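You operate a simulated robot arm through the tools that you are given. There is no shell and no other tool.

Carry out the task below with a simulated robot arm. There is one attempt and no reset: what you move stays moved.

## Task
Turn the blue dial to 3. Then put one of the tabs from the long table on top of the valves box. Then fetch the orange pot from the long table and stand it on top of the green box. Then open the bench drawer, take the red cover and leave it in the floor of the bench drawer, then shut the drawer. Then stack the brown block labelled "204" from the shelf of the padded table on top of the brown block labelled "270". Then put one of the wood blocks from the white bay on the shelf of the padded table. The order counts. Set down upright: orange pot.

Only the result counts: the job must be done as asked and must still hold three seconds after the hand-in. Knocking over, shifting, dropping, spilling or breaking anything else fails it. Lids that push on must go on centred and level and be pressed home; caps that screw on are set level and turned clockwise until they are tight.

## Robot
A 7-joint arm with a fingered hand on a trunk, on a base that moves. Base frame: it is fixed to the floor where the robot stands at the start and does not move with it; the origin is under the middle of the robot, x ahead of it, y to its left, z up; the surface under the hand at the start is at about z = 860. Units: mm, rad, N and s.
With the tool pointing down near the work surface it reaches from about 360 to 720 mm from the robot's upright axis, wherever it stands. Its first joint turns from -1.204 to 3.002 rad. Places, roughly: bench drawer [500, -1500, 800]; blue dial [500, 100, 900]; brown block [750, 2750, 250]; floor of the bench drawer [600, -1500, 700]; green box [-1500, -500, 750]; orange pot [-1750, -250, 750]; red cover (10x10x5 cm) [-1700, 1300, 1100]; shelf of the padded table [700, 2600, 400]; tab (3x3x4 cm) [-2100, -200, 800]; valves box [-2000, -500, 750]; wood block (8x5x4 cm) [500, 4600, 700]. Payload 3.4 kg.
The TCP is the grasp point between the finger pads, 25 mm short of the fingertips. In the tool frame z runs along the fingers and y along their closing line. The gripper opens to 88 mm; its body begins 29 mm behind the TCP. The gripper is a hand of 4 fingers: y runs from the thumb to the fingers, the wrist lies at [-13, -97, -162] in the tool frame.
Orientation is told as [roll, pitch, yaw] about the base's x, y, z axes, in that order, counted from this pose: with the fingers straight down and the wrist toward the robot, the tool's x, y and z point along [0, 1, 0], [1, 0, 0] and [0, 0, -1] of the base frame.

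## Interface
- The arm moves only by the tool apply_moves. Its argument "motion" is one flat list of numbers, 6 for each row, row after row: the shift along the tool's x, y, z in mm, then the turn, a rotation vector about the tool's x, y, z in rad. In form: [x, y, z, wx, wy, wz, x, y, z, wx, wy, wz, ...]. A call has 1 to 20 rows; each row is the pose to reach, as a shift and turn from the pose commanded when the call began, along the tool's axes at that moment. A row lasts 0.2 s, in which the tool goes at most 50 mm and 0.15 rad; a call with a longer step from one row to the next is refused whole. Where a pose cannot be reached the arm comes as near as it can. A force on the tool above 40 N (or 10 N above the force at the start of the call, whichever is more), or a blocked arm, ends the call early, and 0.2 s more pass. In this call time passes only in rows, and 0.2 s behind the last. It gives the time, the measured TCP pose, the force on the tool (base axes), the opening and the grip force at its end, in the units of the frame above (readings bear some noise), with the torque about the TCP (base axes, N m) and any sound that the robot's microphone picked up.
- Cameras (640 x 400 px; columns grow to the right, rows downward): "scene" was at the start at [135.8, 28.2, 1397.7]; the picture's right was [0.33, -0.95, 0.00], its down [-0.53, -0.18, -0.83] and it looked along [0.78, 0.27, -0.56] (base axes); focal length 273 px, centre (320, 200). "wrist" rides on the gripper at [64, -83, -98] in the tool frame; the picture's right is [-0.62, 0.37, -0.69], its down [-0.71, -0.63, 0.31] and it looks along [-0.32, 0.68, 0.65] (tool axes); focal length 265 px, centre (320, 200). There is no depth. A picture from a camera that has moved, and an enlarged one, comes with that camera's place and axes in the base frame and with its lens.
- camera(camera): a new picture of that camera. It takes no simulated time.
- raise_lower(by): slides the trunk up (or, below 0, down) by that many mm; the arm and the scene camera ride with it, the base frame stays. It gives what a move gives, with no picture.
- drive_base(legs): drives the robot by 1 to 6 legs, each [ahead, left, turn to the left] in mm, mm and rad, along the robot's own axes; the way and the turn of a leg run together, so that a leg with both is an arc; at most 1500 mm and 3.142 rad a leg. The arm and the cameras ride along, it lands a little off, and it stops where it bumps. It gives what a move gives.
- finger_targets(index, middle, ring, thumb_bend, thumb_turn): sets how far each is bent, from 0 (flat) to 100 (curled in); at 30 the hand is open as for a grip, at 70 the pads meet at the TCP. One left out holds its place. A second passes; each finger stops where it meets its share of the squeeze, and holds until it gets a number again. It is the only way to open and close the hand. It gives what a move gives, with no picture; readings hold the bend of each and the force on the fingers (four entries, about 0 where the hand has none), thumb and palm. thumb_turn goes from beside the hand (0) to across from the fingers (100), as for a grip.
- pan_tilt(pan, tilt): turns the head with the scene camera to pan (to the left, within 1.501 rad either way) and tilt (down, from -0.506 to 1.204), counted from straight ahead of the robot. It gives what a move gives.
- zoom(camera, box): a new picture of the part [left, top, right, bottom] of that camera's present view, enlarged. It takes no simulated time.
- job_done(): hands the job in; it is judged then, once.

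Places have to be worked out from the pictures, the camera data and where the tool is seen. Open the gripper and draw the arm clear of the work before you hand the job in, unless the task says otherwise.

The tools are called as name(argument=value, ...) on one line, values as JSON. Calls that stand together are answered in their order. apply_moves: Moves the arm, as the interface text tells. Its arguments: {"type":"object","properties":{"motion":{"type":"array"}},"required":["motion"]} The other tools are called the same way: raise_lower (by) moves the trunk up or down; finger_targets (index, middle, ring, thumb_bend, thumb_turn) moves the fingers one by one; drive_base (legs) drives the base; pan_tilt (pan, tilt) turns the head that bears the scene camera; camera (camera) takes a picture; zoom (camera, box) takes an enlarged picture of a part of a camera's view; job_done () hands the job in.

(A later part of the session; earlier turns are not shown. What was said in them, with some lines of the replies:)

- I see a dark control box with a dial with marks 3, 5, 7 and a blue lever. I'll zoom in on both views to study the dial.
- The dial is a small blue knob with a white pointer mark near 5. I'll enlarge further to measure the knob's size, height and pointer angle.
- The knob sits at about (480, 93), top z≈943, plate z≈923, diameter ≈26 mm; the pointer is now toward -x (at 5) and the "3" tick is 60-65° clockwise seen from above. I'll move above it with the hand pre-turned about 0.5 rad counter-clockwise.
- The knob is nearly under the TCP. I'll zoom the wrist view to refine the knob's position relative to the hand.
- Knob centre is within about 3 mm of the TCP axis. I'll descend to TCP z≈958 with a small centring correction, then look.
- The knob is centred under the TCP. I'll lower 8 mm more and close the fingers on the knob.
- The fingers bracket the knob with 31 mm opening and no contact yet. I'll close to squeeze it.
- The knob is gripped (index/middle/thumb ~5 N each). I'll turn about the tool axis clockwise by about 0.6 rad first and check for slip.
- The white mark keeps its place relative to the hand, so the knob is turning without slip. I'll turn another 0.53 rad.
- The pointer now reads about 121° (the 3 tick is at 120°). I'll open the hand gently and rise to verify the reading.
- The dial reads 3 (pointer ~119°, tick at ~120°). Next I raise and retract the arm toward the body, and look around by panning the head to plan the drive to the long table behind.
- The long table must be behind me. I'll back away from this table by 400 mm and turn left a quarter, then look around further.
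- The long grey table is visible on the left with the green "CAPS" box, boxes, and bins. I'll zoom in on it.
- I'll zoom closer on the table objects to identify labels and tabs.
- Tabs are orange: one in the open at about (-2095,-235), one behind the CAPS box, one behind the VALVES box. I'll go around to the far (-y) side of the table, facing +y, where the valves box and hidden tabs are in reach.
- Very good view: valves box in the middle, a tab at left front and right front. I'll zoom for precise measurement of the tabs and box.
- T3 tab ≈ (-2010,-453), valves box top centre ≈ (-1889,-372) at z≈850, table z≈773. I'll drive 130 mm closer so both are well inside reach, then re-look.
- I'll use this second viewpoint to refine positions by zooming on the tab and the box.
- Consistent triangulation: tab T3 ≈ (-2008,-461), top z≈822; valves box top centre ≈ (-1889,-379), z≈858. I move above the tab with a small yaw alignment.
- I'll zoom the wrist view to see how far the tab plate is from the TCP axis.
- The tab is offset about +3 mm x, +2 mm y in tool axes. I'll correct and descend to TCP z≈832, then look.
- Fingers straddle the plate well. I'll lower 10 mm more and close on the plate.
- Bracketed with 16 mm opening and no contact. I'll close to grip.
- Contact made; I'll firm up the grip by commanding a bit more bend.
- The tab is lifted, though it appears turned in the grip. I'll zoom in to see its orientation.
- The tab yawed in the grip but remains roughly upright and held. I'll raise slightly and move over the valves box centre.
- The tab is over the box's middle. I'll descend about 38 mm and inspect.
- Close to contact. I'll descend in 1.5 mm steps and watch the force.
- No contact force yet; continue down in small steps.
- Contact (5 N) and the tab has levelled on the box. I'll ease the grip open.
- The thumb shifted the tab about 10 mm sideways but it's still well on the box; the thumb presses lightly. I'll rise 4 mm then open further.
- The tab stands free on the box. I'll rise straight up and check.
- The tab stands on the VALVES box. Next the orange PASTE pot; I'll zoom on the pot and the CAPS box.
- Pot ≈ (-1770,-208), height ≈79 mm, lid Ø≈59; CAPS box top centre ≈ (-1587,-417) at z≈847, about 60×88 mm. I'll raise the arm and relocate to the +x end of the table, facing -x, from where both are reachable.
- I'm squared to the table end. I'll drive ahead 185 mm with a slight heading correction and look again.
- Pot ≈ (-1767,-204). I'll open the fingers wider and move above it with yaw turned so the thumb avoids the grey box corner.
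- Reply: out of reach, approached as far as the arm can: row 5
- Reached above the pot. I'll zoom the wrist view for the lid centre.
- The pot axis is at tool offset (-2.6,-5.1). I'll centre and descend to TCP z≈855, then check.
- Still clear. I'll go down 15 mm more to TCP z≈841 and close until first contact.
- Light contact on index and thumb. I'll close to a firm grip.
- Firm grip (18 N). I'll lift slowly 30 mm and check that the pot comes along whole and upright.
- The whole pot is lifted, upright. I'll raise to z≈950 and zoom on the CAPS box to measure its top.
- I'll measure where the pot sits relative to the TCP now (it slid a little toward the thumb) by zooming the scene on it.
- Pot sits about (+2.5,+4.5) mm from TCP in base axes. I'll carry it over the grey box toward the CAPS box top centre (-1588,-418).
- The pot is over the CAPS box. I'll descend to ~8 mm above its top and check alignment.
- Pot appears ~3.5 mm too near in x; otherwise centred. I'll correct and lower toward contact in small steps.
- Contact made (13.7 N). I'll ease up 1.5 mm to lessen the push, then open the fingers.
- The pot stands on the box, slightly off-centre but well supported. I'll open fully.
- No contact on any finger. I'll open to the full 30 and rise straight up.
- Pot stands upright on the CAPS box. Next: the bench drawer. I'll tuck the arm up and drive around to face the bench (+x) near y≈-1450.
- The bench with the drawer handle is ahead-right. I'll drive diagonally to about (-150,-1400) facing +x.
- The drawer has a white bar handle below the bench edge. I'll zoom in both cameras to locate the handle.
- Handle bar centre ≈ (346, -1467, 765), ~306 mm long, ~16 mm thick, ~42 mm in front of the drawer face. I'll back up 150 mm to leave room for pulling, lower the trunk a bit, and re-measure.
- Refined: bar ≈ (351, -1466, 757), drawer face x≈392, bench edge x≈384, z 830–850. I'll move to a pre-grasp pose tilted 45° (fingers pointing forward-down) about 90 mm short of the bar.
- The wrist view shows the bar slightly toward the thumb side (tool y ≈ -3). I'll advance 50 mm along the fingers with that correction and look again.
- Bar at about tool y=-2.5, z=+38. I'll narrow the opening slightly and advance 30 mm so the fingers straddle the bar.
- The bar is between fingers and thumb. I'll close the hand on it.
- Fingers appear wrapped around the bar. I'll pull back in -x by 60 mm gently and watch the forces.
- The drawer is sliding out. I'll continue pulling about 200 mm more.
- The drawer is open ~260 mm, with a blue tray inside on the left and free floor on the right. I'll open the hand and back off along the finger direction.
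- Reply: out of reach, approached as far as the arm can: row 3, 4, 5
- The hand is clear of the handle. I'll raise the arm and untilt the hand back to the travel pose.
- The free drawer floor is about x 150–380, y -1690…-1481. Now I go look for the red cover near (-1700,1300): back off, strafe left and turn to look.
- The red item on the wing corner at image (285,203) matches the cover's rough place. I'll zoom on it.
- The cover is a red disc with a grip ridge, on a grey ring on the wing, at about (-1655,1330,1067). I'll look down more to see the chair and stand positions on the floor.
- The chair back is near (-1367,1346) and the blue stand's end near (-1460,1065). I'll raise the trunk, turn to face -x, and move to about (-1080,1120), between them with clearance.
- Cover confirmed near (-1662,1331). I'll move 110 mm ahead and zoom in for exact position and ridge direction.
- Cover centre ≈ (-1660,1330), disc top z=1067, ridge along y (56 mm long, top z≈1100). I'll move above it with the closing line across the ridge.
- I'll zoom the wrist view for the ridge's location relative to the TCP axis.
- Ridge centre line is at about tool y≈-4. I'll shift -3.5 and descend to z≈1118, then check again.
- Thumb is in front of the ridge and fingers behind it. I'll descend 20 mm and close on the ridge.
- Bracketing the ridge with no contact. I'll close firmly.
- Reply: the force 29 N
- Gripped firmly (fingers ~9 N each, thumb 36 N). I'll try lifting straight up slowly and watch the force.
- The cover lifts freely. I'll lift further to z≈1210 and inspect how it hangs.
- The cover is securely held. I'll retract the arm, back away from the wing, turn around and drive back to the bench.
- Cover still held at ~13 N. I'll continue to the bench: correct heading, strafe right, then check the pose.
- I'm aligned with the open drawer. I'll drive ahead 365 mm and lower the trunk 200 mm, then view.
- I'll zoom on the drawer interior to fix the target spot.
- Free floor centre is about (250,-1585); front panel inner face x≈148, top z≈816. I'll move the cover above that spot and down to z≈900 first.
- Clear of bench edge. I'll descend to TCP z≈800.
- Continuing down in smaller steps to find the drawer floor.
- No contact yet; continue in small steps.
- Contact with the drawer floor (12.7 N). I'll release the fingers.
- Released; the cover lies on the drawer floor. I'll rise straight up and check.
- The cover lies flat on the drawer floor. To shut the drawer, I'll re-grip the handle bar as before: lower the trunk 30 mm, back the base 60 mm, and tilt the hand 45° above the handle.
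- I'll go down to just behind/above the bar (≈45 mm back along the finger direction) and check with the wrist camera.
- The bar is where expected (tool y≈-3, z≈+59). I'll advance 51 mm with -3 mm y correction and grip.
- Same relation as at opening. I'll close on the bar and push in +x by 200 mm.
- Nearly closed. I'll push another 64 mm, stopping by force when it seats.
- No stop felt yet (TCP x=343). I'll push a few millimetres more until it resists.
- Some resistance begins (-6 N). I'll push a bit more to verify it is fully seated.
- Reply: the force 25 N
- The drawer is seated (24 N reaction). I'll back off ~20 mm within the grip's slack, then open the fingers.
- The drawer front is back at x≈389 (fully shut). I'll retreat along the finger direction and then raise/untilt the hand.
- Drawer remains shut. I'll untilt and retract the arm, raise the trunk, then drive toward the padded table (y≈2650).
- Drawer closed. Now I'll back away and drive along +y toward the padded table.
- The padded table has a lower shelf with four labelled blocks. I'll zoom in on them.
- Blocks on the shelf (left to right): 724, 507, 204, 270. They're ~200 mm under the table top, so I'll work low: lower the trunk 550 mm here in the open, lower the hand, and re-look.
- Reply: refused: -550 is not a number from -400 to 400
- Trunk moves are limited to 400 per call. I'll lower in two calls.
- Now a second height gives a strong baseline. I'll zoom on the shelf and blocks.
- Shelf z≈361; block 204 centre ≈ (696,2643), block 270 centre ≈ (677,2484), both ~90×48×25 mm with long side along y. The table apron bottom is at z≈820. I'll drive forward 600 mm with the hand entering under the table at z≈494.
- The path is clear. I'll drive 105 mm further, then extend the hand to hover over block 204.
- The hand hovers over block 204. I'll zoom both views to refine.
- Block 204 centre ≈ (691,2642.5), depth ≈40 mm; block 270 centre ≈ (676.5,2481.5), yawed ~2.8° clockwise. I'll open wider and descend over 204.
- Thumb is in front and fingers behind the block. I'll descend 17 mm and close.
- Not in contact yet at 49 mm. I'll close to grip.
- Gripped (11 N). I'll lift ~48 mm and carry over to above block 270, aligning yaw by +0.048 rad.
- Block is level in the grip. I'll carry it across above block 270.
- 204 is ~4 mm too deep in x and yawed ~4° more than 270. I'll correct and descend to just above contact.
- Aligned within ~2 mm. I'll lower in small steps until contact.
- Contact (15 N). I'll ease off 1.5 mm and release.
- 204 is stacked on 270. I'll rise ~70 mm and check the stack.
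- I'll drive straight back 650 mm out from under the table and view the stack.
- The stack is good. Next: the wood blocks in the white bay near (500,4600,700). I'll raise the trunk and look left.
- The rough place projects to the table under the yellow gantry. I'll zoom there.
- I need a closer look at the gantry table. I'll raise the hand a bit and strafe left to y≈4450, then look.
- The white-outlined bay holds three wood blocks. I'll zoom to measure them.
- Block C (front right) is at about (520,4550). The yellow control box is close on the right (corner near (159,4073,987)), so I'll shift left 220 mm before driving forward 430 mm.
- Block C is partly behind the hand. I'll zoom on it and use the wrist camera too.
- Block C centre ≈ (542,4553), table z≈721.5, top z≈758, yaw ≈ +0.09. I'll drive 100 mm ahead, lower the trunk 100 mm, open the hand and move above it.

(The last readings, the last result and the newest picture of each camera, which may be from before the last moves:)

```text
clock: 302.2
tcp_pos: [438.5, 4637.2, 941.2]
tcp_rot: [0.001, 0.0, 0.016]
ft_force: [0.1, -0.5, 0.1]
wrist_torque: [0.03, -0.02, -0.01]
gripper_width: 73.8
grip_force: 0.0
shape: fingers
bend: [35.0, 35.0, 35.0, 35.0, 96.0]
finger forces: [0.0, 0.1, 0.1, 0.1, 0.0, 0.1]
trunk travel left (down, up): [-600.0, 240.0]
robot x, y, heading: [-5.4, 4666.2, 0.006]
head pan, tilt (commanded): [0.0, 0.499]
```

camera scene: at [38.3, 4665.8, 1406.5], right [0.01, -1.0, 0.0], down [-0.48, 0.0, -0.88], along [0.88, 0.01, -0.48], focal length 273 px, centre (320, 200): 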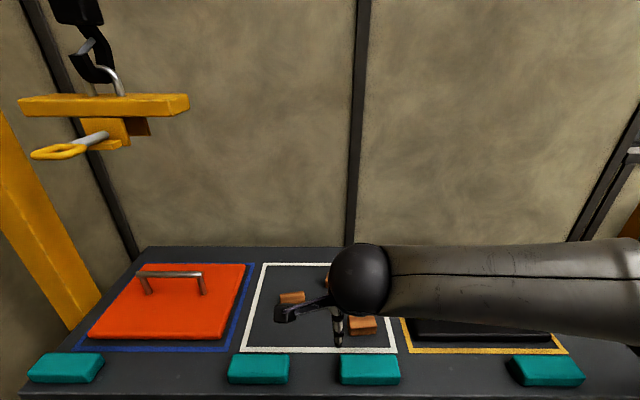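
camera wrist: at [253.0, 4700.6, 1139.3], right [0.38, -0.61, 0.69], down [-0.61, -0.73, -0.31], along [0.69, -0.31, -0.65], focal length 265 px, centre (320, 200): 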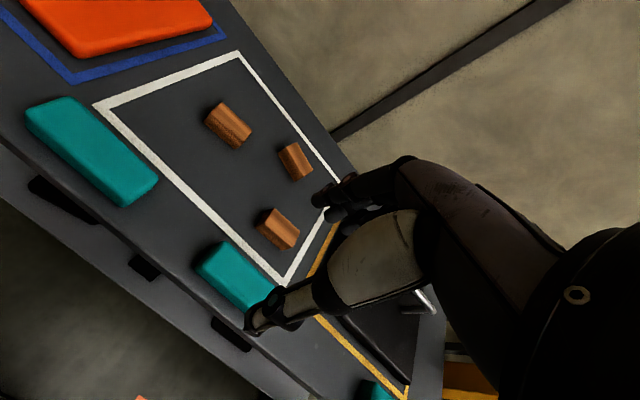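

Now move above block C at z≈830 with yaw alignment.

apply_moves(motion=[-21, 25, 25, 0, 0, -0.02, -43, 50, 50, 0, 0, -0.04, -65, 76, 80, 0, 0, -0.06, -85.8, 101.6, 111, 0, 0, -0.075])

camera(camera="wrist")

camera(camera="scene")

```text
clock: 303.2
tcp_pos: [544.4, 4554.6, 829.2]
tcp_rot: [0.003, -0.001, 0.091]
ft_force: [0.4, 0.5, -1.0]
wrist_torque: [-0.01, 0.03, -0.02]
gripper_width: 74.3
grip_force: 0.0
shape: fingers
bend: [35.0, 35.0, 35.0, 35.0, 96.0]
finger forces: [0.0, 0.0, 0.0, 0.1, 0.0, 0.0]
trunk travel left (down, up): [-600.0, 240.0]
robot x, y, heading: [-4.9, 4664.5, -0.002]
head pan, tilt (commanded): [0.0, 0.499]
```

```text
taken
camera wrist: at [453.9, 4609.8, 927.8], right [0.42, -0.58, 0.69], down [-0.56, -0.77, -0.31], along [0.71, -0.26, -0.65], focal length 265 px, centre (320, 200)
```

wrist: 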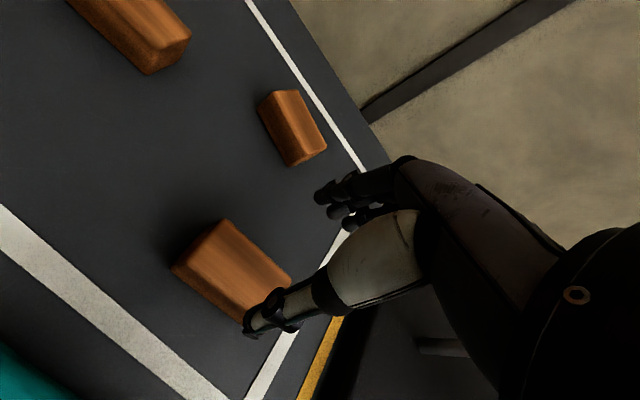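

```text
taken
camera scene: at [140.8, 4665.2, 1306.4], right [0.0, -1.0, 0.0], down [-0.48, 0.0, -0.88], along [0.88, 0.0, -0.48], focal length 273 px, centre (320, 200)
```

scene: 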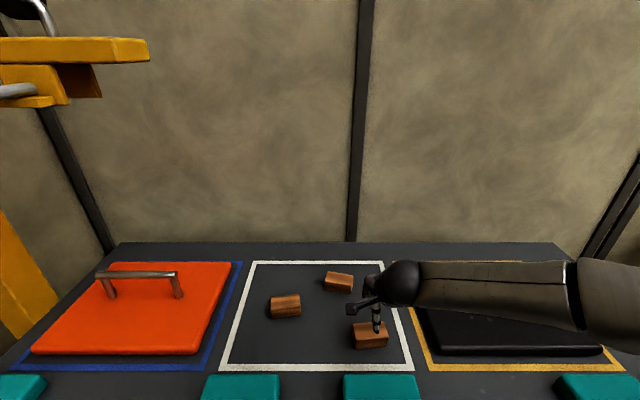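

I'll zoom the wrist view to centre on block C.

zoom(camera="wrist", box=[150, 200, 310, 340])

zoom(camera="scene", box=[320, 270, 432, 370])

```text
2.86 times, centred on (230, 270) of wrist
camera zoom: at [453.9, 4609.8, 927.8], right [0.42, -0.58, 0.69], down [-0.56, -0.77, -0.31], along [0.71, -0.26, -0.65], focal length 758 px, centre (577, 0)
```

zoom: 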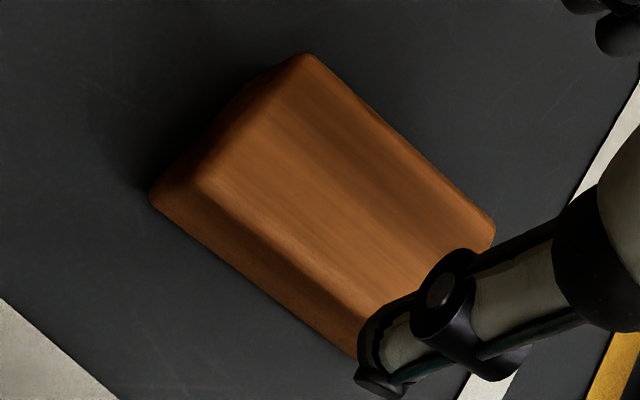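

```text
4.00 times, centred on (376, 320) of scene
camera zoom: at [140.8, 4665.2, 1306.4], right [0.0, -1.0, 0.0], down [-0.48, 0.0, -0.88], along [0.88, 0.0, -0.48], focal length 1093 px, centre (96, -280)
```

zoom: 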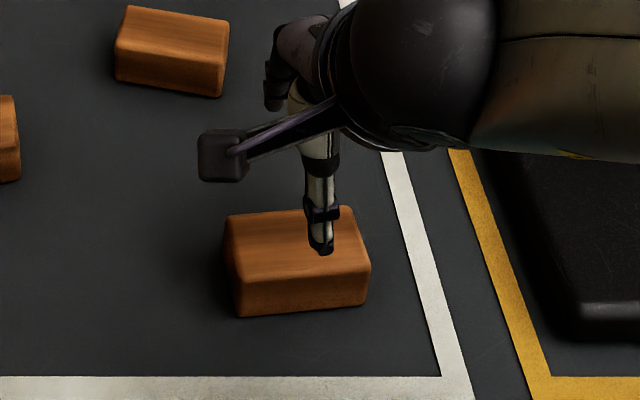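

Block C centre ≈ (538,4555). I'll shift -6 mm in tool y and descend to z≈775, then check before the final drop.

apply_moves(motion=[0.5, -6, 20, 0, 0, 0, 0.5, -6, 40, 0, 0, 0, 0.5, -6, 55, 0, 0, 0])

zoom(camera="wrist", box=[170, 150, 390, 330])

zoom(camera="scene", box=[320, 270, 432, 370])

```text
clock: 304.0
tcp_pos: [537.2, 4553.1, 774.6]
tcp_rot: [0.002, -0.003, 0.092]
ft_force: [0.2, -0.7, 0.3]
wrist_torque: [0.03, -0.02, 0.0]
gripper_width: 74.5
grip_force: 0.0
shape: fingers
bend: [35.0, 35.0, 35.0, 35.0, 96.0]
finger forces: [0.0, 0.1, 0.0, 0.0, 0.0, 0.0]
trunk travel left (down, up): [-600.0, 240.0]
robot x, y, heading: [-3.8, 4665.9, 0.001]
head pan, tilt (commanded): [0.0, 0.499]
```

```text
2.22 times, centred on (280, 240) of wrist
camera zoom: at [448.0, 4609.5, 873.0], right [0.42, -0.58, 0.69], down [-0.56, -0.77, -0.31], along [0.71, -0.26, -0.65], focal length 590 px, centre (409, 111)
```

zoom: 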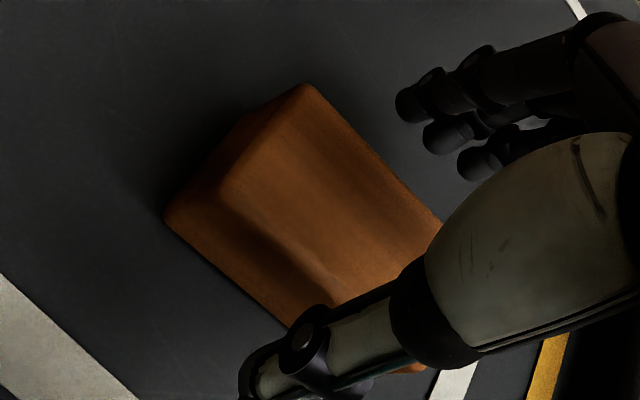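

```text
4.00 times, centred on (376, 320) of scene
camera zoom: at [140.2, 4665.5, 1306.5], right [0.0, -1.0, 0.0], down [-0.48, 0.0, -0.88], along [0.88, 0.0, -0.48], focal length 1093 px, centre (96, -280)
```

zoom: 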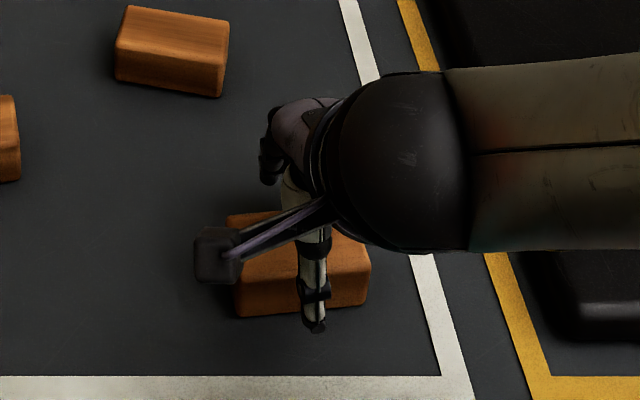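

Thumb in front, fingers behind, centred. I'll descend 22 mm and close gently.

apply_moves(motion=[0, 0, 8, 0, 0, 0, 0, 0, 16, 0, 0, 0, 0, 0, 22, 0, 0, 0])

finger_targets(index=46, middle=46, ring=46, thumb_bend=46)

zoom(camera="wrist", box=[170, 150, 390, 330])

```text
clock: 304.8
tcp_pos: [536.6, 4555.2, 753.7]
tcp_rot: [0.003, -0.002, 0.093]
ft_force: [-0.1, 0.9, -0.4]
wrist_torque: [-0.02, -0.02, -0.03]
gripper_width: 74.5
grip_force: 0.0
shape: fingers
bend: [35.0, 35.0, 35.0, 35.0, 96.0]
finger forces: [0.1, 0.0, 0.0, 0.0, 0.0, 0.0]
trunk travel left (down, up): [-600.0, 240.0]
robot x, y, heading: [-2.5, 4668.4, 0.0]
head pan, tilt (commanded): [0.0, 0.499]
```

```text
clock: 305.8
tcp_pos: [536.4, 4553.2, 753.6]
tcp_rot: [0.002, -0.002, 0.092]
ft_force: [0.0, 0.0, -0.3]
wrist_torque: [-0.01, 0.0, -0.02]
gripper_width: 51.2
grip_force: 0.1
shape: fingers
bend: [46.0, 46.0, 46.0, 46.0, 97.0]
finger forces: [0.0, 0.0, 0.1, 0.1, 0.0, 0.0]
trunk travel left (down, up): [-600.0, 240.0]
robot x, y, heading: [-0.4, 4664.8, 0.005]
head pan, tilt (commanded): [0.0, 0.499]
```

```text
2.22 times, centred on (280, 240) of wrist
camera zoom: at [446.9, 4609.3, 851.2], right [0.42, -0.58, 0.69], down [-0.56, -0.77, -0.31], along [0.71, -0.26, -0.65], focal length 590 px, centre (409, 111)
```

zoom: 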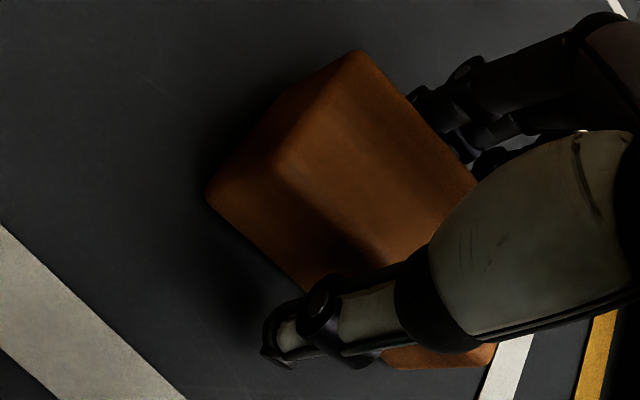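

Bracketing the block without contact. I'll close to a firm grip.

finger_targets(index=66, middle=66, ring=66, thumb_bend=64)

apply_moves(motion=[0, 0, -6, 0, 0, 0, 0, 0, -20, 0, 0, 0, 0, 0, -45, 0, 0, 0, 0, 0, -75, 0, 0, 0])

zoom(camera="wrist", box=[170, 150, 390, 330])

camera(camera="scene")

```text
clock: 306.8
tcp_pos: [536.2, 4553.3, 754.1]
tcp_rot: [0.002, -0.002, 0.092]
ft_force: [0.4, 0.3, 0.9]
wrist_torque: [-0.05, -0.06, -0.01]
gripper_width: 35.4
grip_force: 14.4
shape: fingers
bend: [57.0, 59.0, 60.0, 52.0, 97.0]
finger forces: [5.5, 5.1, 4.0, 0.1, 14.3, 0.0]
trunk travel left (down, up): [-600.0, 240.0]
robot x, y, heading: [-0.4, 4666.4, 0.003]
head pan, tilt (commanded): [0.0, 0.499]
```

```text
clock: 307.8
tcp_pos: [536.7, 4553.4, 829.4]
tcp_rot: [0.002, -0.004, 0.093]
ft_force: [-0.5, -0.3, -0.7]
wrist_torque: [-0.03, 0.01, 0.04]
gripper_width: 35.3
grip_force: 14.7
shape: fingers
bend: [57.0, 60.0, 60.0, 52.0, 97.0]
finger forces: [5.4, 4.7, 3.8, 0.0, 14.0, 0.0]
trunk travel left (down, up): [-600.0, 240.0]
robot x, y, heading: [-1.7, 4667.4, 0.004]
head pan, tilt (commanded): [0.0, 0.499]
```

```text
2.22 times, centred on (280, 240) of wrist
camera zoom: at [447.2, 4608.8, 926.4], right [0.42, -0.58, 0.69], down [-0.56, -0.77, -0.31], along [0.71, -0.26, -0.65], focal length 590 px, centre (409, 111)
```

zoom: 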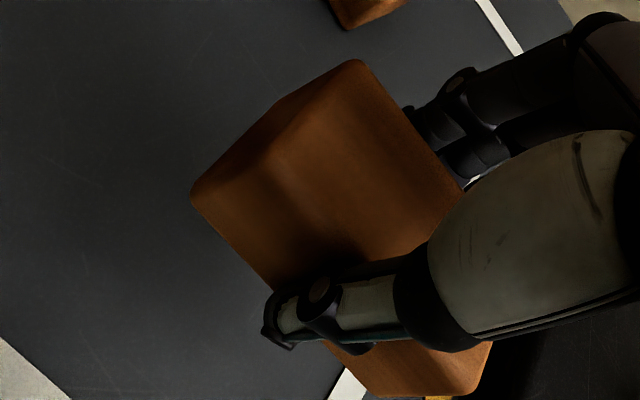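

```text
taken
camera scene: at [139.3, 4665.3, 1306.6], right [0.0, -1.0, 0.0], down [-0.48, 0.0, -0.88], along [0.88, 0.0, -0.48], focal length 273 px, centre (320, 200)
```

scene: 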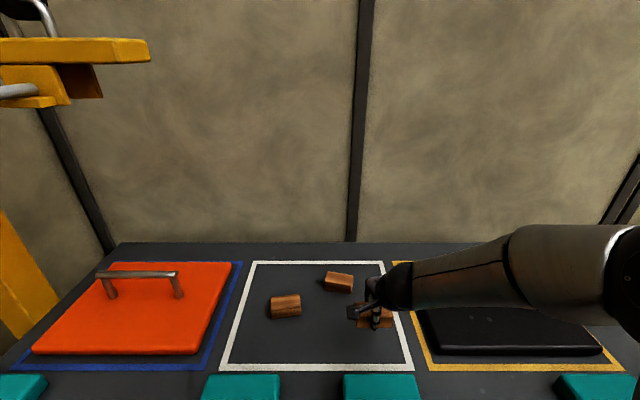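

Block C is held (14 N). I'll raise and retract the arm, then back away from the gantry table.

apply_moves(motion=[0, 0, -35, 0, 0, 0.02, 0, -10, -70, 0, 0, 0.04, 0, -40, -95, 0, 0, 0.06, 0, -75, -108, 0, 0, 0.08, 0, -100, -112, 0, 0, 0.092])

drive_base(legs=[[-530, 0, -0.003], [0, -1030, 0], [0, -1020, 0]])

camera(camera="wrist")

```text
clock: 309.0
tcp_pos: [435.6, 4543.3, 939.4]
tcp_rot: [0.001, -0.002, 0.0]
ft_force: [-0.4, -0.5, -0.7]
wrist_torque: [0.04, -0.02, 0.02]
gripper_width: 35.1
grip_force: 14.2
shape: fingers
bend: [57.0, 60.0, 60.0, 52.0, 97.0]
finger forces: [5.4, 4.8, 3.7, 0.0, 13.8, 0.0]
trunk travel left (down, up): [-600.0, 240.0]
robot x, y, heading: [-1.6, 4664.5, -0.002]
head pan, tilt (commanded): [0.0, 0.499]
```

```text
clock: 321.8
tcp_pos: [-119.2, 2498.2, 938.3]
tcp_rot: [0.002, -0.002, -0.008]
ft_force: [-0.7, -0.7, -1.0]
wrist_torque: [-0.01, 0.02, -0.04]
gripper_width: 35.3
grip_force: 14.1
shape: fingers
bend: [57.0, 60.0, 60.0, 52.0, 97.0]
finger forces: [5.5, 4.7, 3.7, 0.1, 13.9, 0.0]
trunk travel left (down, up): [-600.0, 240.0]
robot x, y, heading: [-559.5, 2625.6, -0.01]
head pan, tilt (commanded): [0.0, 0.499]
```

```text
taken
camera wrist: at [-202.2, 2562.1, 1036.7], right [0.36, -0.62, 0.69], down [-0.63, -0.71, -0.31], along [0.68, -0.33, -0.65], focal length 265 px, centre (320, 200)
```

wrist: 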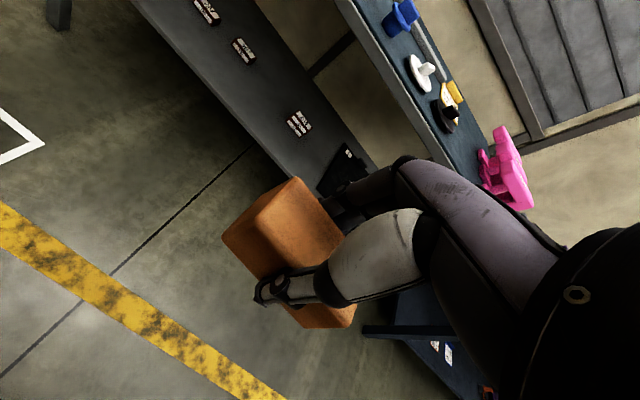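

Back in front of the padded table. I'll shift the hand laterally, then lower the trunk 450 mm in two calls, and view the shelf.

apply_moves(motion=[40, 0, 0, 0, 0, 0, 80, 0, 0, 0, 0, 0, 120, 0, 0, 0, 0, 0, 148, 0, 0, 0, 0, -0.0])

raise_lower(by=-300)

raise_lower(by=-150)

pan_tilt(pan=0.0, tilt=0.35)

camera(camera="scene")

```text
clock: 322.8
tcp_pos: [-119.5, 2646.4, 938.3]
tcp_rot: [0.001, -0.001, -0.008]
ft_force: [0.1, -0.2, -0.9]
wrist_torque: [0.0, -0.03, -0.01]
gripper_width: 34.9
grip_force: 14.1
shape: fingers
bend: [57.0, 60.0, 60.0, 52.0, 97.0]
finger forces: [5.4, 4.6, 3.7, 0.0, 13.7, 0.0]
trunk travel left (down, up): [-600.0, 240.0]
robot x, y, heading: [-556.0, 2620.3, -0.005]
head pan, tilt (commanded): [0.0, 0.499]
```

```text
clock: 325.8
tcp_pos: [-118.0, 2646.2, 638.1]
tcp_rot: [0.002, -0.002, -0.006]
ft_force: [-0.2, -0.1, -1.2]
wrist_torque: [0.0, 0.01, -0.03]
gripper_width: 35.0
grip_force: 13.5
shape: fingers
bend: [57.0, 60.0, 60.0, 52.0, 97.0]
finger forces: [5.5, 4.5, 3.6, 0.0, 13.7, 0.0]
trunk travel left (down, up): [-300.0, 540.0]
robot x, y, heading: [-559.1, 2626.2, -0.008]
head pan, tilt (commanded): [0.0, 0.499]
```

```text
clock: 327.6
tcp_pos: [-119.4, 2645.4, 488.0]
tcp_rot: [0.002, -0.001, -0.007]
ft_force: [-0.3, 0.0, -1.2]
wrist_torque: [0.0, 0.01, -0.02]
gripper_width: 35.3
grip_force: 13.9
shape: fingers
bend: [57.0, 60.0, 60.0, 52.0, 97.0]
finger forces: [5.5, 4.6, 3.7, 0.0, 13.5, 0.1]
trunk travel left (down, up): [-150.0, 690.0]
robot x, y, heading: [-555.6, 2624.9, -0.005]
head pan, tilt (commanded): [0.0, 0.499]
```

```text
clock: 328.3
tcp_pos: [-117.5, 2647.4, 489.2]
tcp_rot: [0.001, -0.002, -0.006]
ft_force: [0.0, -1.0, -0.3]
wrist_torque: [-0.04, 0.01, 0.02]
gripper_width: 35.2
grip_force: 13.6
shape: fingers
bend: [57.0, 60.0, 60.0, 52.0, 97.0]
finger forces: [5.4, 4.6, 3.8, 0.0, 13.6, 0.0]
trunk travel left (down, up): [-150.0, 690.0]
robot x, y, heading: [-557.9, 2621.6, -0.005]
head pan, tilt (commanded): [0.0, 0.351]
```

```text
taken
camera scene: at [-411.9, 2622.4, 870.1], right [-0.01, -1.0, 0.0], down [-0.34, 0.0, -0.94], along [0.94, -0.01, -0.34], focal length 273 px, centre (320, 200)
```

scene: 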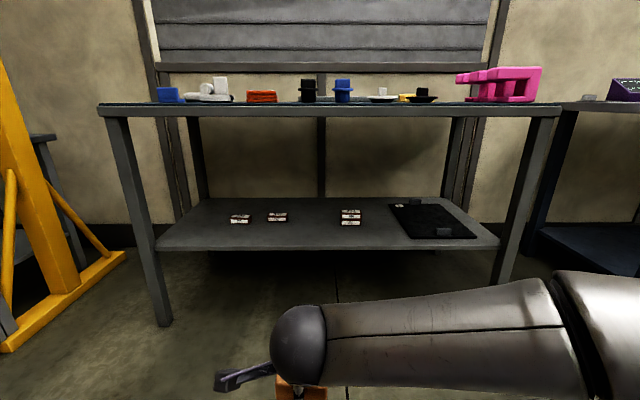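

Clear to enter. I'll drive forward 650 mm with the block at z≈489 and view.

drive_base(legs=[[650, 0, 0.006]])

pan_tilt(pan=0.0, tilt=0.55)

camera(camera="scene")

```text
clock: 331.9
tcp_pos: [531.1, 2645.0, 488.5]
tcp_rot: [0.002, -0.004, -0.003]
ft_force: [-0.3, -0.5, -0.5]
wrist_torque: [0.01, 0.03, 0.04]
gripper_width: 35.1
grip_force: 13.1
shape: fingers
bend: [57.0, 60.0, 60.0, 52.0, 97.0]
finger forces: [5.4, 4.6, 3.6, 0.0, 13.7, 0.0]
trunk travel left (down, up): [-150.0, 690.0]
robot x, y, heading: [96.9, 2620.6, -0.005]
head pan, tilt (commanded): [0.0, 0.351]
```

```text
clock: 332.6
tcp_pos: [530.8, 2644.9, 489.0]
tcp_rot: [0.002, -0.002, -0.005]
ft_force: [0.6, -0.4, -1.1]
wrist_torque: [-0.02, -0.02, 0.01]
gripper_width: 35.0
grip_force: 14.0
shape: fingers
bend: [57.0, 60.0, 60.0, 52.0, 97.0]
finger forces: [5.5, 4.5, 3.6, 0.1, 13.6, 0.0]
trunk travel left (down, up): [-150.0, 690.0]
robot x, y, heading: [90.2, 2616.6, 0.0]
head pan, tilt (commanded): [0.0, 0.55]
```

```text
taken
camera scene: at [233.8, 2619.5, 852.0], right [0.0, -1.0, 0.0], down [-0.52, 0.0, -0.85], along [0.85, 0.0, -0.52], focal length 273 px, centre (320, 200)
```

scene: 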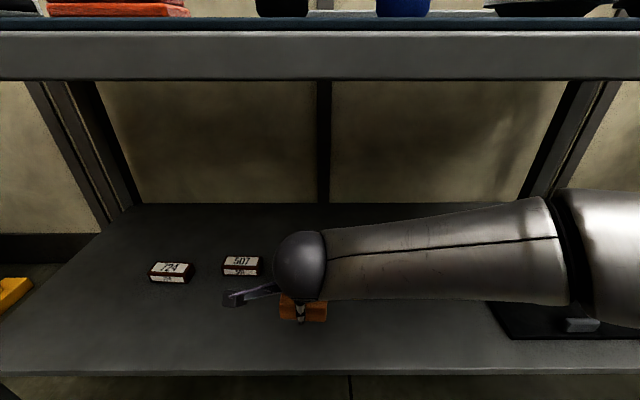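

I'll move the block to about (625,2648) and lower to near the shelf.

apply_moves(motion=[1, 25, 10, 0, 0, 0, 2, 50, 25, 0, 0, 0, 3, 75, 42, 0, 0, 0, 3, 94, 60, 0, 0, 0, 3, 94, 82, 0, 0, 0])

camera(camera="scene")

camera(camera="wrist")

```text
clock: 333.8
tcp_pos: [623.6, 2647.5, 405.3]
tcp_rot: [0.003, -0.002, -0.003]
ft_force: [1.5, 0.2, -1.8]
wrist_torque: [0.0, 0.0, 0.0]
gripper_width: 35.3
grip_force: 13.6
shape: fingers
bend: [57.0, 60.0, 60.0, 52.0, 97.0]
finger forces: [5.3, 4.6, 3.6, 0.0, 13.7, 0.1]
trunk travel left (down, up): [-150.0, 690.0]
robot x, y, heading: [92.5, 2622.2, -0.002]
head pan, tilt (commanded): [0.0, 0.55]
```

```text
taken
camera scene: at [233.8, 2619.5, 851.9], right [0.0, -1.0, 0.0], down [-0.52, 0.0, -0.85], along [0.85, 0.0, -0.52], focal length 273 px, centre (320, 200)
```

scene: 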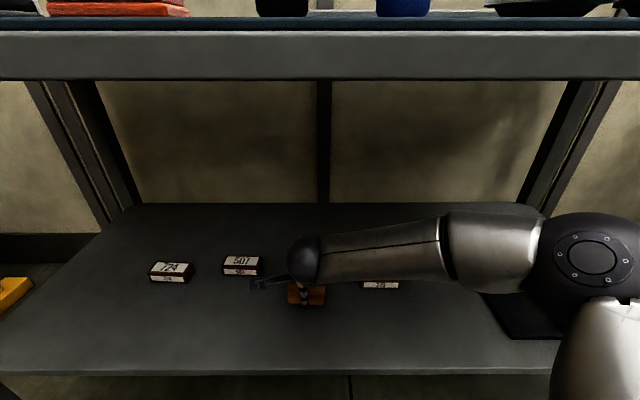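

```text
taken
camera wrist: at [540.8, 2710.3, 503.0], right [0.36, -0.62, 0.69], down [-0.63, -0.71, -0.31], along [0.68, -0.33, -0.65], focal length 265 px, centre (320, 200)
```

wrist: 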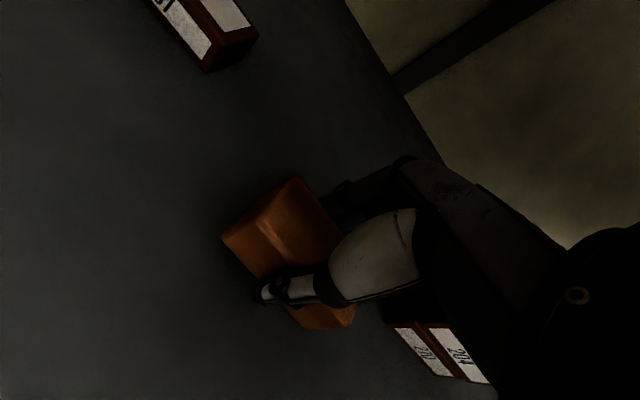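

Nearly at the shelf. I'll descend in small steps until contact.

apply_moves(motion=[0, 0, 4, 0, 0, 0, 0, 0, 7, 0, 0, 0, 0, 0, 9, 0, 0, 0])

apply_moves(motion=[0, 0, 1.5, 0, 0, 0, 0, 0, 3, 0, 0, 0, 0, 0, 4.5, 0, 0, 0])

zoom(camera="scene", box=[260, 240, 356, 320])

```text
clock: 334.6
tcp_pos: [624.0, 2647.2, 397.5]
tcp_rot: [0.003, -0.002, -0.003]
ft_force: [-0.3, -0.7, -1.2]
wrist_torque: [-0.01, -0.01, 0.0]
gripper_width: 35.3
grip_force: 14.2
shape: fingers
bend: [57.0, 60.0, 60.0, 52.0, 97.0]
finger forces: [5.4, 4.6, 3.5, 0.0, 13.6, 0.0]
trunk travel left (down, up): [-150.0, 690.0]
robot x, y, heading: [89.7, 2620.2, -0.005]
head pan, tilt (commanded): [0.0, 0.55]
```

```text
clock: 335.4
tcp_pos: [624.5, 2646.9, 394.0]
tcp_rot: [0.002, -0.002, -0.003]
ft_force: [-0.2, -0.9, 1.1]
wrist_torque: [-0.03, -0.05, 0.0]
gripper_width: 35.0
grip_force: 13.0
shape: fingers
bend: [57.0, 60.0, 60.0, 52.0, 97.0]
finger forces: [5.4, 4.6, 3.7, 0.0, 14.0, 0.0]
trunk travel left (down, up): [-150.0, 690.0]
robot x, y, heading: [91.9, 2620.9, -0.003]
head pan, tilt (commanded): [0.0, 0.55]
```

```text
5.00 times, centred on (308, 280) of scene
camera zoom: at [233.6, 2619.5, 852.0], right [0.0, -1.0, 0.0], down [-0.52, 0.0, -0.85], along [0.85, 0.0, -0.52], focal length 1366 px, centre (380, -200)
```

zoom: 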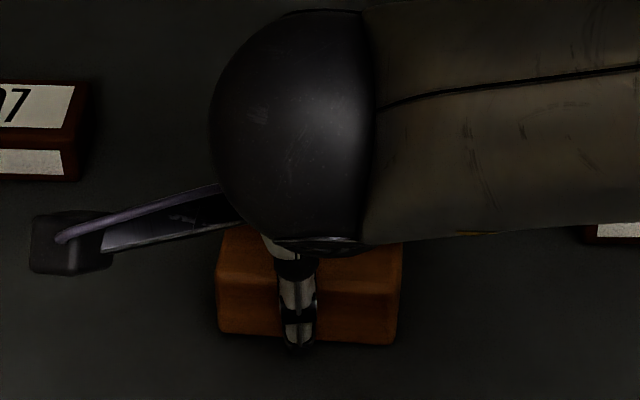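

Just touching (force rising slightly). A couple more millimetres to seat it, then release.

apply_moves(motion=[0, 0, 1, 0, 0, 0, 0, 0, 2, 0, 0, 0])

finger_targets(index=47, middle=47, ring=47, thumb_bend=44)

finger_targets(index=36, middle=36, ring=36, thumb_bend=35)

zoom(camera="wrist", box=[170, 150, 390, 330])

```text
clock: 336.0
tcp_pos: [624.8, 2647.9, 393.0]
tcp_rot: [0.002, -0.003, -0.006]
ft_force: [-1.1, -0.9, 7.1]
wrist_torque: [-0.07, -0.1, -0.01]
gripper_width: 35.2
grip_force: 14.7
shape: fingers
bend: [57.0, 60.0, 60.0, 52.0, 97.0]
finger forces: [5.5, 4.8, 3.7, 0.0, 15.0, 0.1]
trunk travel left (down, up): [-150.0, 690.0]
robot x, y, heading: [91.0, 2622.4, -0.003]
head pan, tilt (commanded): [0.0, 0.55]
```

```text
clock: 337.0
tcp_pos: [624.1, 2647.3, 391.8]
tcp_rot: [0.001, -0.003, -0.003]
ft_force: [-0.8, 0.4, 0.1]
wrist_torque: [-0.01, 0.03, 0.0]
gripper_width: 51.3
grip_force: 0.1
shape: fingers
bend: [47.0, 47.0, 47.0, 44.0, 97.0]
finger forces: [0.0, 0.1, 0.1, 0.1, 0.1, 0.0]
trunk travel left (down, up): [-150.0, 690.0]
robot x, y, heading: [91.3, 2618.8, -0.002]
head pan, tilt (commanded): [0.0, 0.55]
```

```text
clock: 338.0
tcp_pos: [624.2, 2647.2, 391.4]
tcp_rot: [0.001, -0.002, -0.005]
ft_force: [1.1, -0.1, -0.5]
wrist_torque: [0.02, 0.02, 0.0]
gripper_width: 73.0
grip_force: 0.1
shape: fingers
bend: [36.0, 36.0, 36.0, 35.0, 96.0]
finger forces: [0.0, 0.0, 0.1, 0.0, 0.0, 0.0]
trunk travel left (down, up): [-150.0, 690.0]
robot x, y, heading: [91.2, 2622.9, -0.009]
head pan, tilt (commanded): [0.0, 0.55]
```

```text
2.22 times, centred on (280, 240) of wrist
camera zoom: at [541.4, 2711.6, 489.6], right [0.36, -0.62, 0.69], down [-0.63, -0.71, -0.31], along [0.68, -0.33, -0.65], focal length 590 px, centre (409, 111)
```

zoom: 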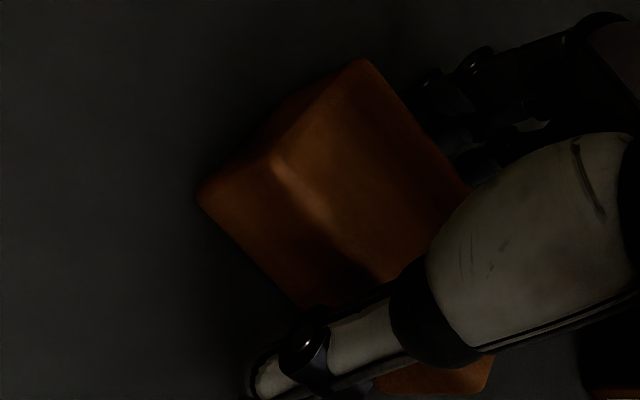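

Released with no contact. I'll rise ~95 mm, retract a little, and back out of the table.

apply_moves(motion=[0, 0, -15, 0, 0, 0, 0, 0, -40, 0, 0, 0, 0, 0, -70, 0, 0, 0, 0, 0, -95, 0, 0, 0, 0, -40, -98, 0, 0, 0, 0, -80, -98, 0, 0, 0])

drive_base(legs=[[-650, 0, 0]])

pan_tilt(pan=0.0, tilt=0.35)

zoom(camera="scene", box=[200, 170, 440, 290])

```text
clock: 339.4
tcp_pos: [543.4, 2648.4, 487.5]
tcp_rot: [0.002, -0.002, -0.003]
ft_force: [-0.2, -0.2, 0.1]
wrist_torque: [0.0, 0.0, 0.02]
gripper_width: 72.9
grip_force: 0.1
shape: fingers
bend: [36.0, 36.0, 36.0, 35.0, 96.0]
finger forces: [0.1, 0.1, 0.1, 0.0, 0.0, 0.0]
trunk travel left (down, up): [-150.0, 690.0]
robot x, y, heading: [94.5, 2620.4, 0.0]
head pan, tilt (commanded): [0.0, 0.55]
```

```text
clock: 343.0
tcp_pos: [-107.3, 2651.4, 490.6]
tcp_rot: [0.0, -0.001, 0.002]
ft_force: [0.1, 0.1, -0.5]
wrist_torque: [0.03, -0.01, 0.04]
gripper_width: 72.8
grip_force: 0.0
shape: fingers
bend: [36.0, 36.0, 36.0, 35.0, 96.0]
finger forces: [0.1, 0.0, 0.1, 0.0, 0.1, 0.1]
trunk travel left (down, up): [-150.0, 690.0]
robot x, y, heading: [-556.4, 2619.6, 0.004]
head pan, tilt (commanded): [0.0, 0.55]
```

```text
clock: 343.8
tcp_pos: [-107.7, 2651.2, 489.1]
tcp_rot: [0.003, 0.0, 0.002]
ft_force: [0.7, -0.6, -0.1]
wrist_torque: [-0.05, -0.04, -0.02]
gripper_width: 73.0
grip_force: 0.0
shape: fingers
bend: [36.0, 36.0, 36.0, 35.0, 96.0]
finger forces: [0.1, 0.1, 0.1, 0.1, 0.0, 0.0]
trunk travel left (down, up): [-150.0, 690.0]
robot x, y, heading: [-560.1, 2621.7, 0.004]
head pan, tilt (commanded): [0.0, 0.351]
```

```text
2.67 times, centred on (320, 230) of scene
camera zoom: at [-413.7, 2620.9, 870.1], right [0.0, -1.0, 0.0], down [-0.34, 0.0, -0.94], along [0.94, 0.0, -0.34], focal length 728 px, centre (320, 120)
```

zoom: 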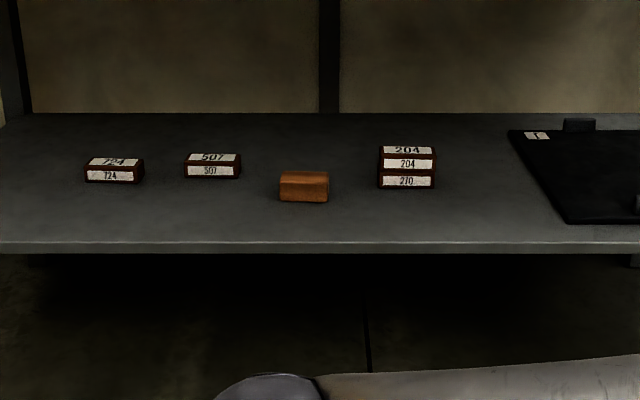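

The wood block stands on the shelf beside the intact stack. For a final check I'll raise the trunk and look back at the dial, drawer and long table from here.

raise_lower(by=400)

raise_lower(by=150)

drive_base(legs=[[-100, 0, -0.8]])

pan_tilt(pan=-0.5, tilt=0.15)

camera(camera="scene")

```text
clock: 347.6
tcp_pos: [-107.4, 2652.1, 888.4]
tcp_rot: [0.004, -0.002, 0.002]
ft_force: [-0.2, 0.8, 0.3]
wrist_torque: [0.02, 0.01, 0.0]
gripper_width: 73.1
grip_force: 0.1
shape: fingers
bend: [36.0, 36.0, 36.0, 35.0, 96.0]
finger forces: [0.0, 0.0, 0.1, 0.0, 0.0, 0.0]
trunk travel left (down, up): [-550.0, 290.0]
robot x, y, heading: [-561.2, 2622.7, -0.001]
head pan, tilt (commanded): [0.0, 0.351]
```

```text
clock: 349.4
tcp_pos: [-105.8, 2652.3, 1038.6]
tcp_rot: [0.003, -0.002, 0.002]
ft_force: [0.1, -0.2, -0.6]
wrist_torque: [-0.03, -0.03, -0.05]
gripper_width: 73.1
grip_force: 0.2
shape: fingers
bend: [36.0, 36.0, 36.0, 35.0, 96.0]
finger forces: [0.1, 0.0, 0.0, 0.1, 0.0, 0.0]
trunk travel left (down, up): [-700.0, 140.0]
robot x, y, heading: [-560.1, 2619.1, 0.003]
head pan, tilt (commanded): [0.0, 0.351]
```

```text
clock: 351.8
tcp_pos: [-310.9, 2355.7, 1038.7]
tcp_rot: [0.002, -0.002, -0.798]
ft_force: [0.4, 0.4, -1.0]
wrist_torque: [0.03, -0.02, 0.01]
gripper_width: 72.7
grip_force: 0.1
shape: fingers
bend: [36.0, 36.0, 36.0, 35.0, 96.0]
finger forces: [0.0, 0.0, 0.0, 0.0, 0.0, 0.0]
trunk travel left (down, up): [-700.0, 140.0]
robot x, y, heading: [-647.2, 2657.6, -0.798]
head pan, tilt (commanded): [0.0, 0.351]
```

```text
clock: 352.8
tcp_pos: [-311.6, 2357.3, 1038.9]
tcp_rot: [0.001, 0.0, -0.798]
ft_force: [0.3, 0.5, 0.1]
wrist_torque: [0.0, 0.01, 0.02]
gripper_width: 73.1
grip_force: 0.1
shape: fingers
bend: [36.0, 36.0, 36.0, 35.0, 96.0]
finger forces: [0.0, 0.0, 0.1, 0.1, 0.0, 0.1]
trunk travel left (down, up): [-700.0, 140.0]
robot x, y, heading: [-648.4, 2660.5, -0.797]
head pan, tilt (commanded): [-0.499, 0.15]
```

```text
taken
camera scene: at [-586.6, 2533.4, 1438.9], right [-0.96, -0.27, 0.0], down [-0.04, 0.14, -0.99], along [0.27, -0.95, -0.15], focal length 273 px, centre (320, 200)
```

scene: 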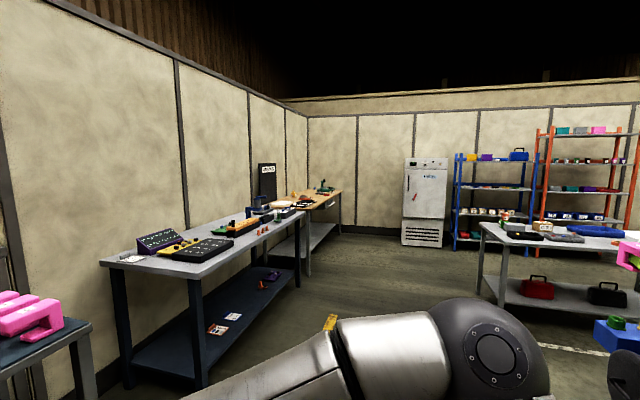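

zoom(camera="scene", box=[485, 200, 597, 270])

zoom(camera="scene", box=[240, 170, 352, 240])

```text
5.71 times, centred on (541, 235) of scene
camera zoom: at [-586.6, 2533.4, 1438.9], right [-0.96, -0.27, 0.0], down [-0.04, 0.14, -0.99], along [0.27, -0.95, -0.15], focal length 1561 px, centre (-943, 0)
```

zoom: 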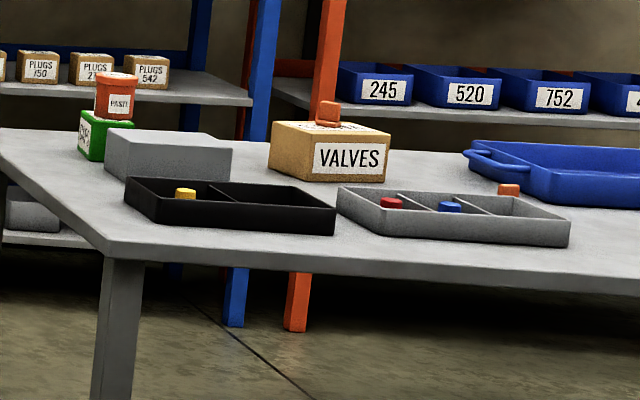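

```text
5.71 times, centred on (296, 205) of scene
camera zoom: at [-586.6, 2533.4, 1438.9], right [-0.96, -0.27, 0.0], down [-0.04, 0.14, -0.99], along [0.27, -0.95, -0.15], focal length 1561 px, centre (457, 171)
```

zoom: 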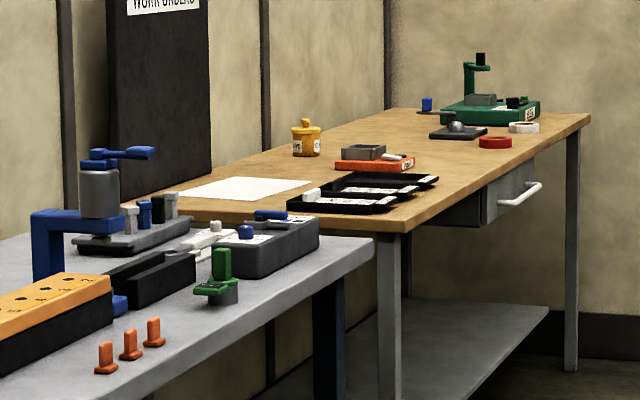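

Pot and tab are standing. I'll zoom further on the drawer and the dial to verify them.

zoom(camera="scene", box=[300, 180, 350, 215])

zoom(camera="scene", box=[270, 200, 310, 225])

```text
11.43 times, centred on (325, 198) of scene
camera zoom: at [-586.6, 2533.4, 1438.9], right [-0.96, -0.27, 0.0], down [-0.04, 0.14, -0.99], along [0.27, -0.95, -0.15], focal length 3122 px, centre (263, 229)
```

zoom: 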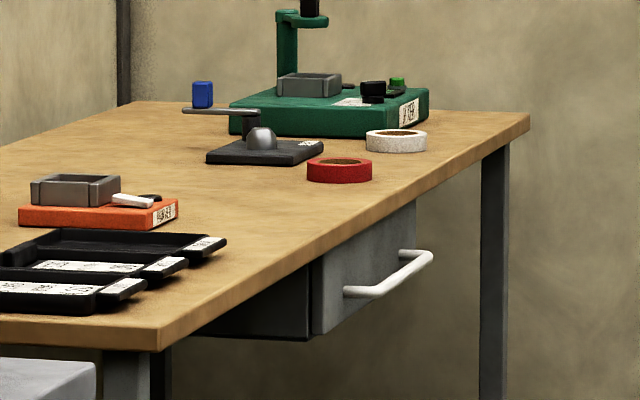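

```text
16.00 times, centred on (290, 212) of scene
camera zoom: at [-586.6, 2533.4, 1438.9], right [-0.96, -0.27, 0.0], down [-0.04, 0.14, -0.99], along [0.27, -0.95, -0.15], focal length 4371 px, centre (800, 0)
```

zoom: 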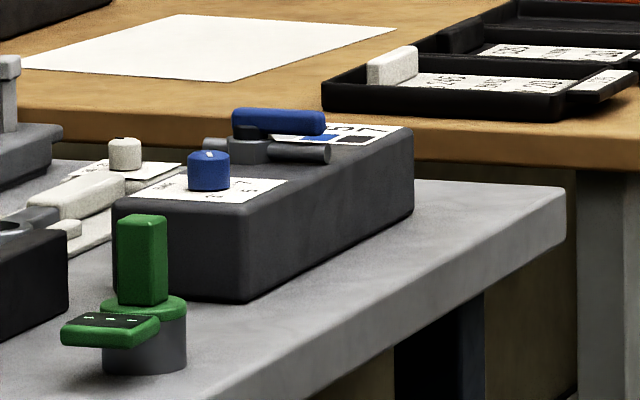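

The drawer is shut flush, the dial mark points toward 3, the pot stands on the CAPS box, the tab is on the VALVES box, 204 is on 270 and the wood block is on the shelf. The hand is open and clear, so I hand the job in.

job_done()

```text
The job is handed in.
```

I finished all six steps in the order you asked and handed the job in. The hand-in gave no verdict, so what follows is my own camera checks.

1. **Blue dial:** turned to 3. After release the pointer read about 118°, with the 3 mark at about 120°.
2. **Tab:** one orange tab is standing on top of the valves box.
3. **Orange pot:** upright on the green box. It sits roughly 7 mm off centre, so its edge overhangs the box by about 3 mm, but it is stable.
4. **Red cover:** taken from the ring on the wing and laid flat on the drawer floor, to the right of the blue tray. I pushed the drawer shut until it stopped, and a later look showed it flush with the bench.
5. **Brown blocks:** 204 is stacked on 270, aligned to within a few millimetres.
6. **Wood block:** one from the white bay is on the lower shelf of the padded table, between 507 and the 204/270 stack.

I saw nothing else knocked over or shifted. The hand is open and the arm is clear of the work.
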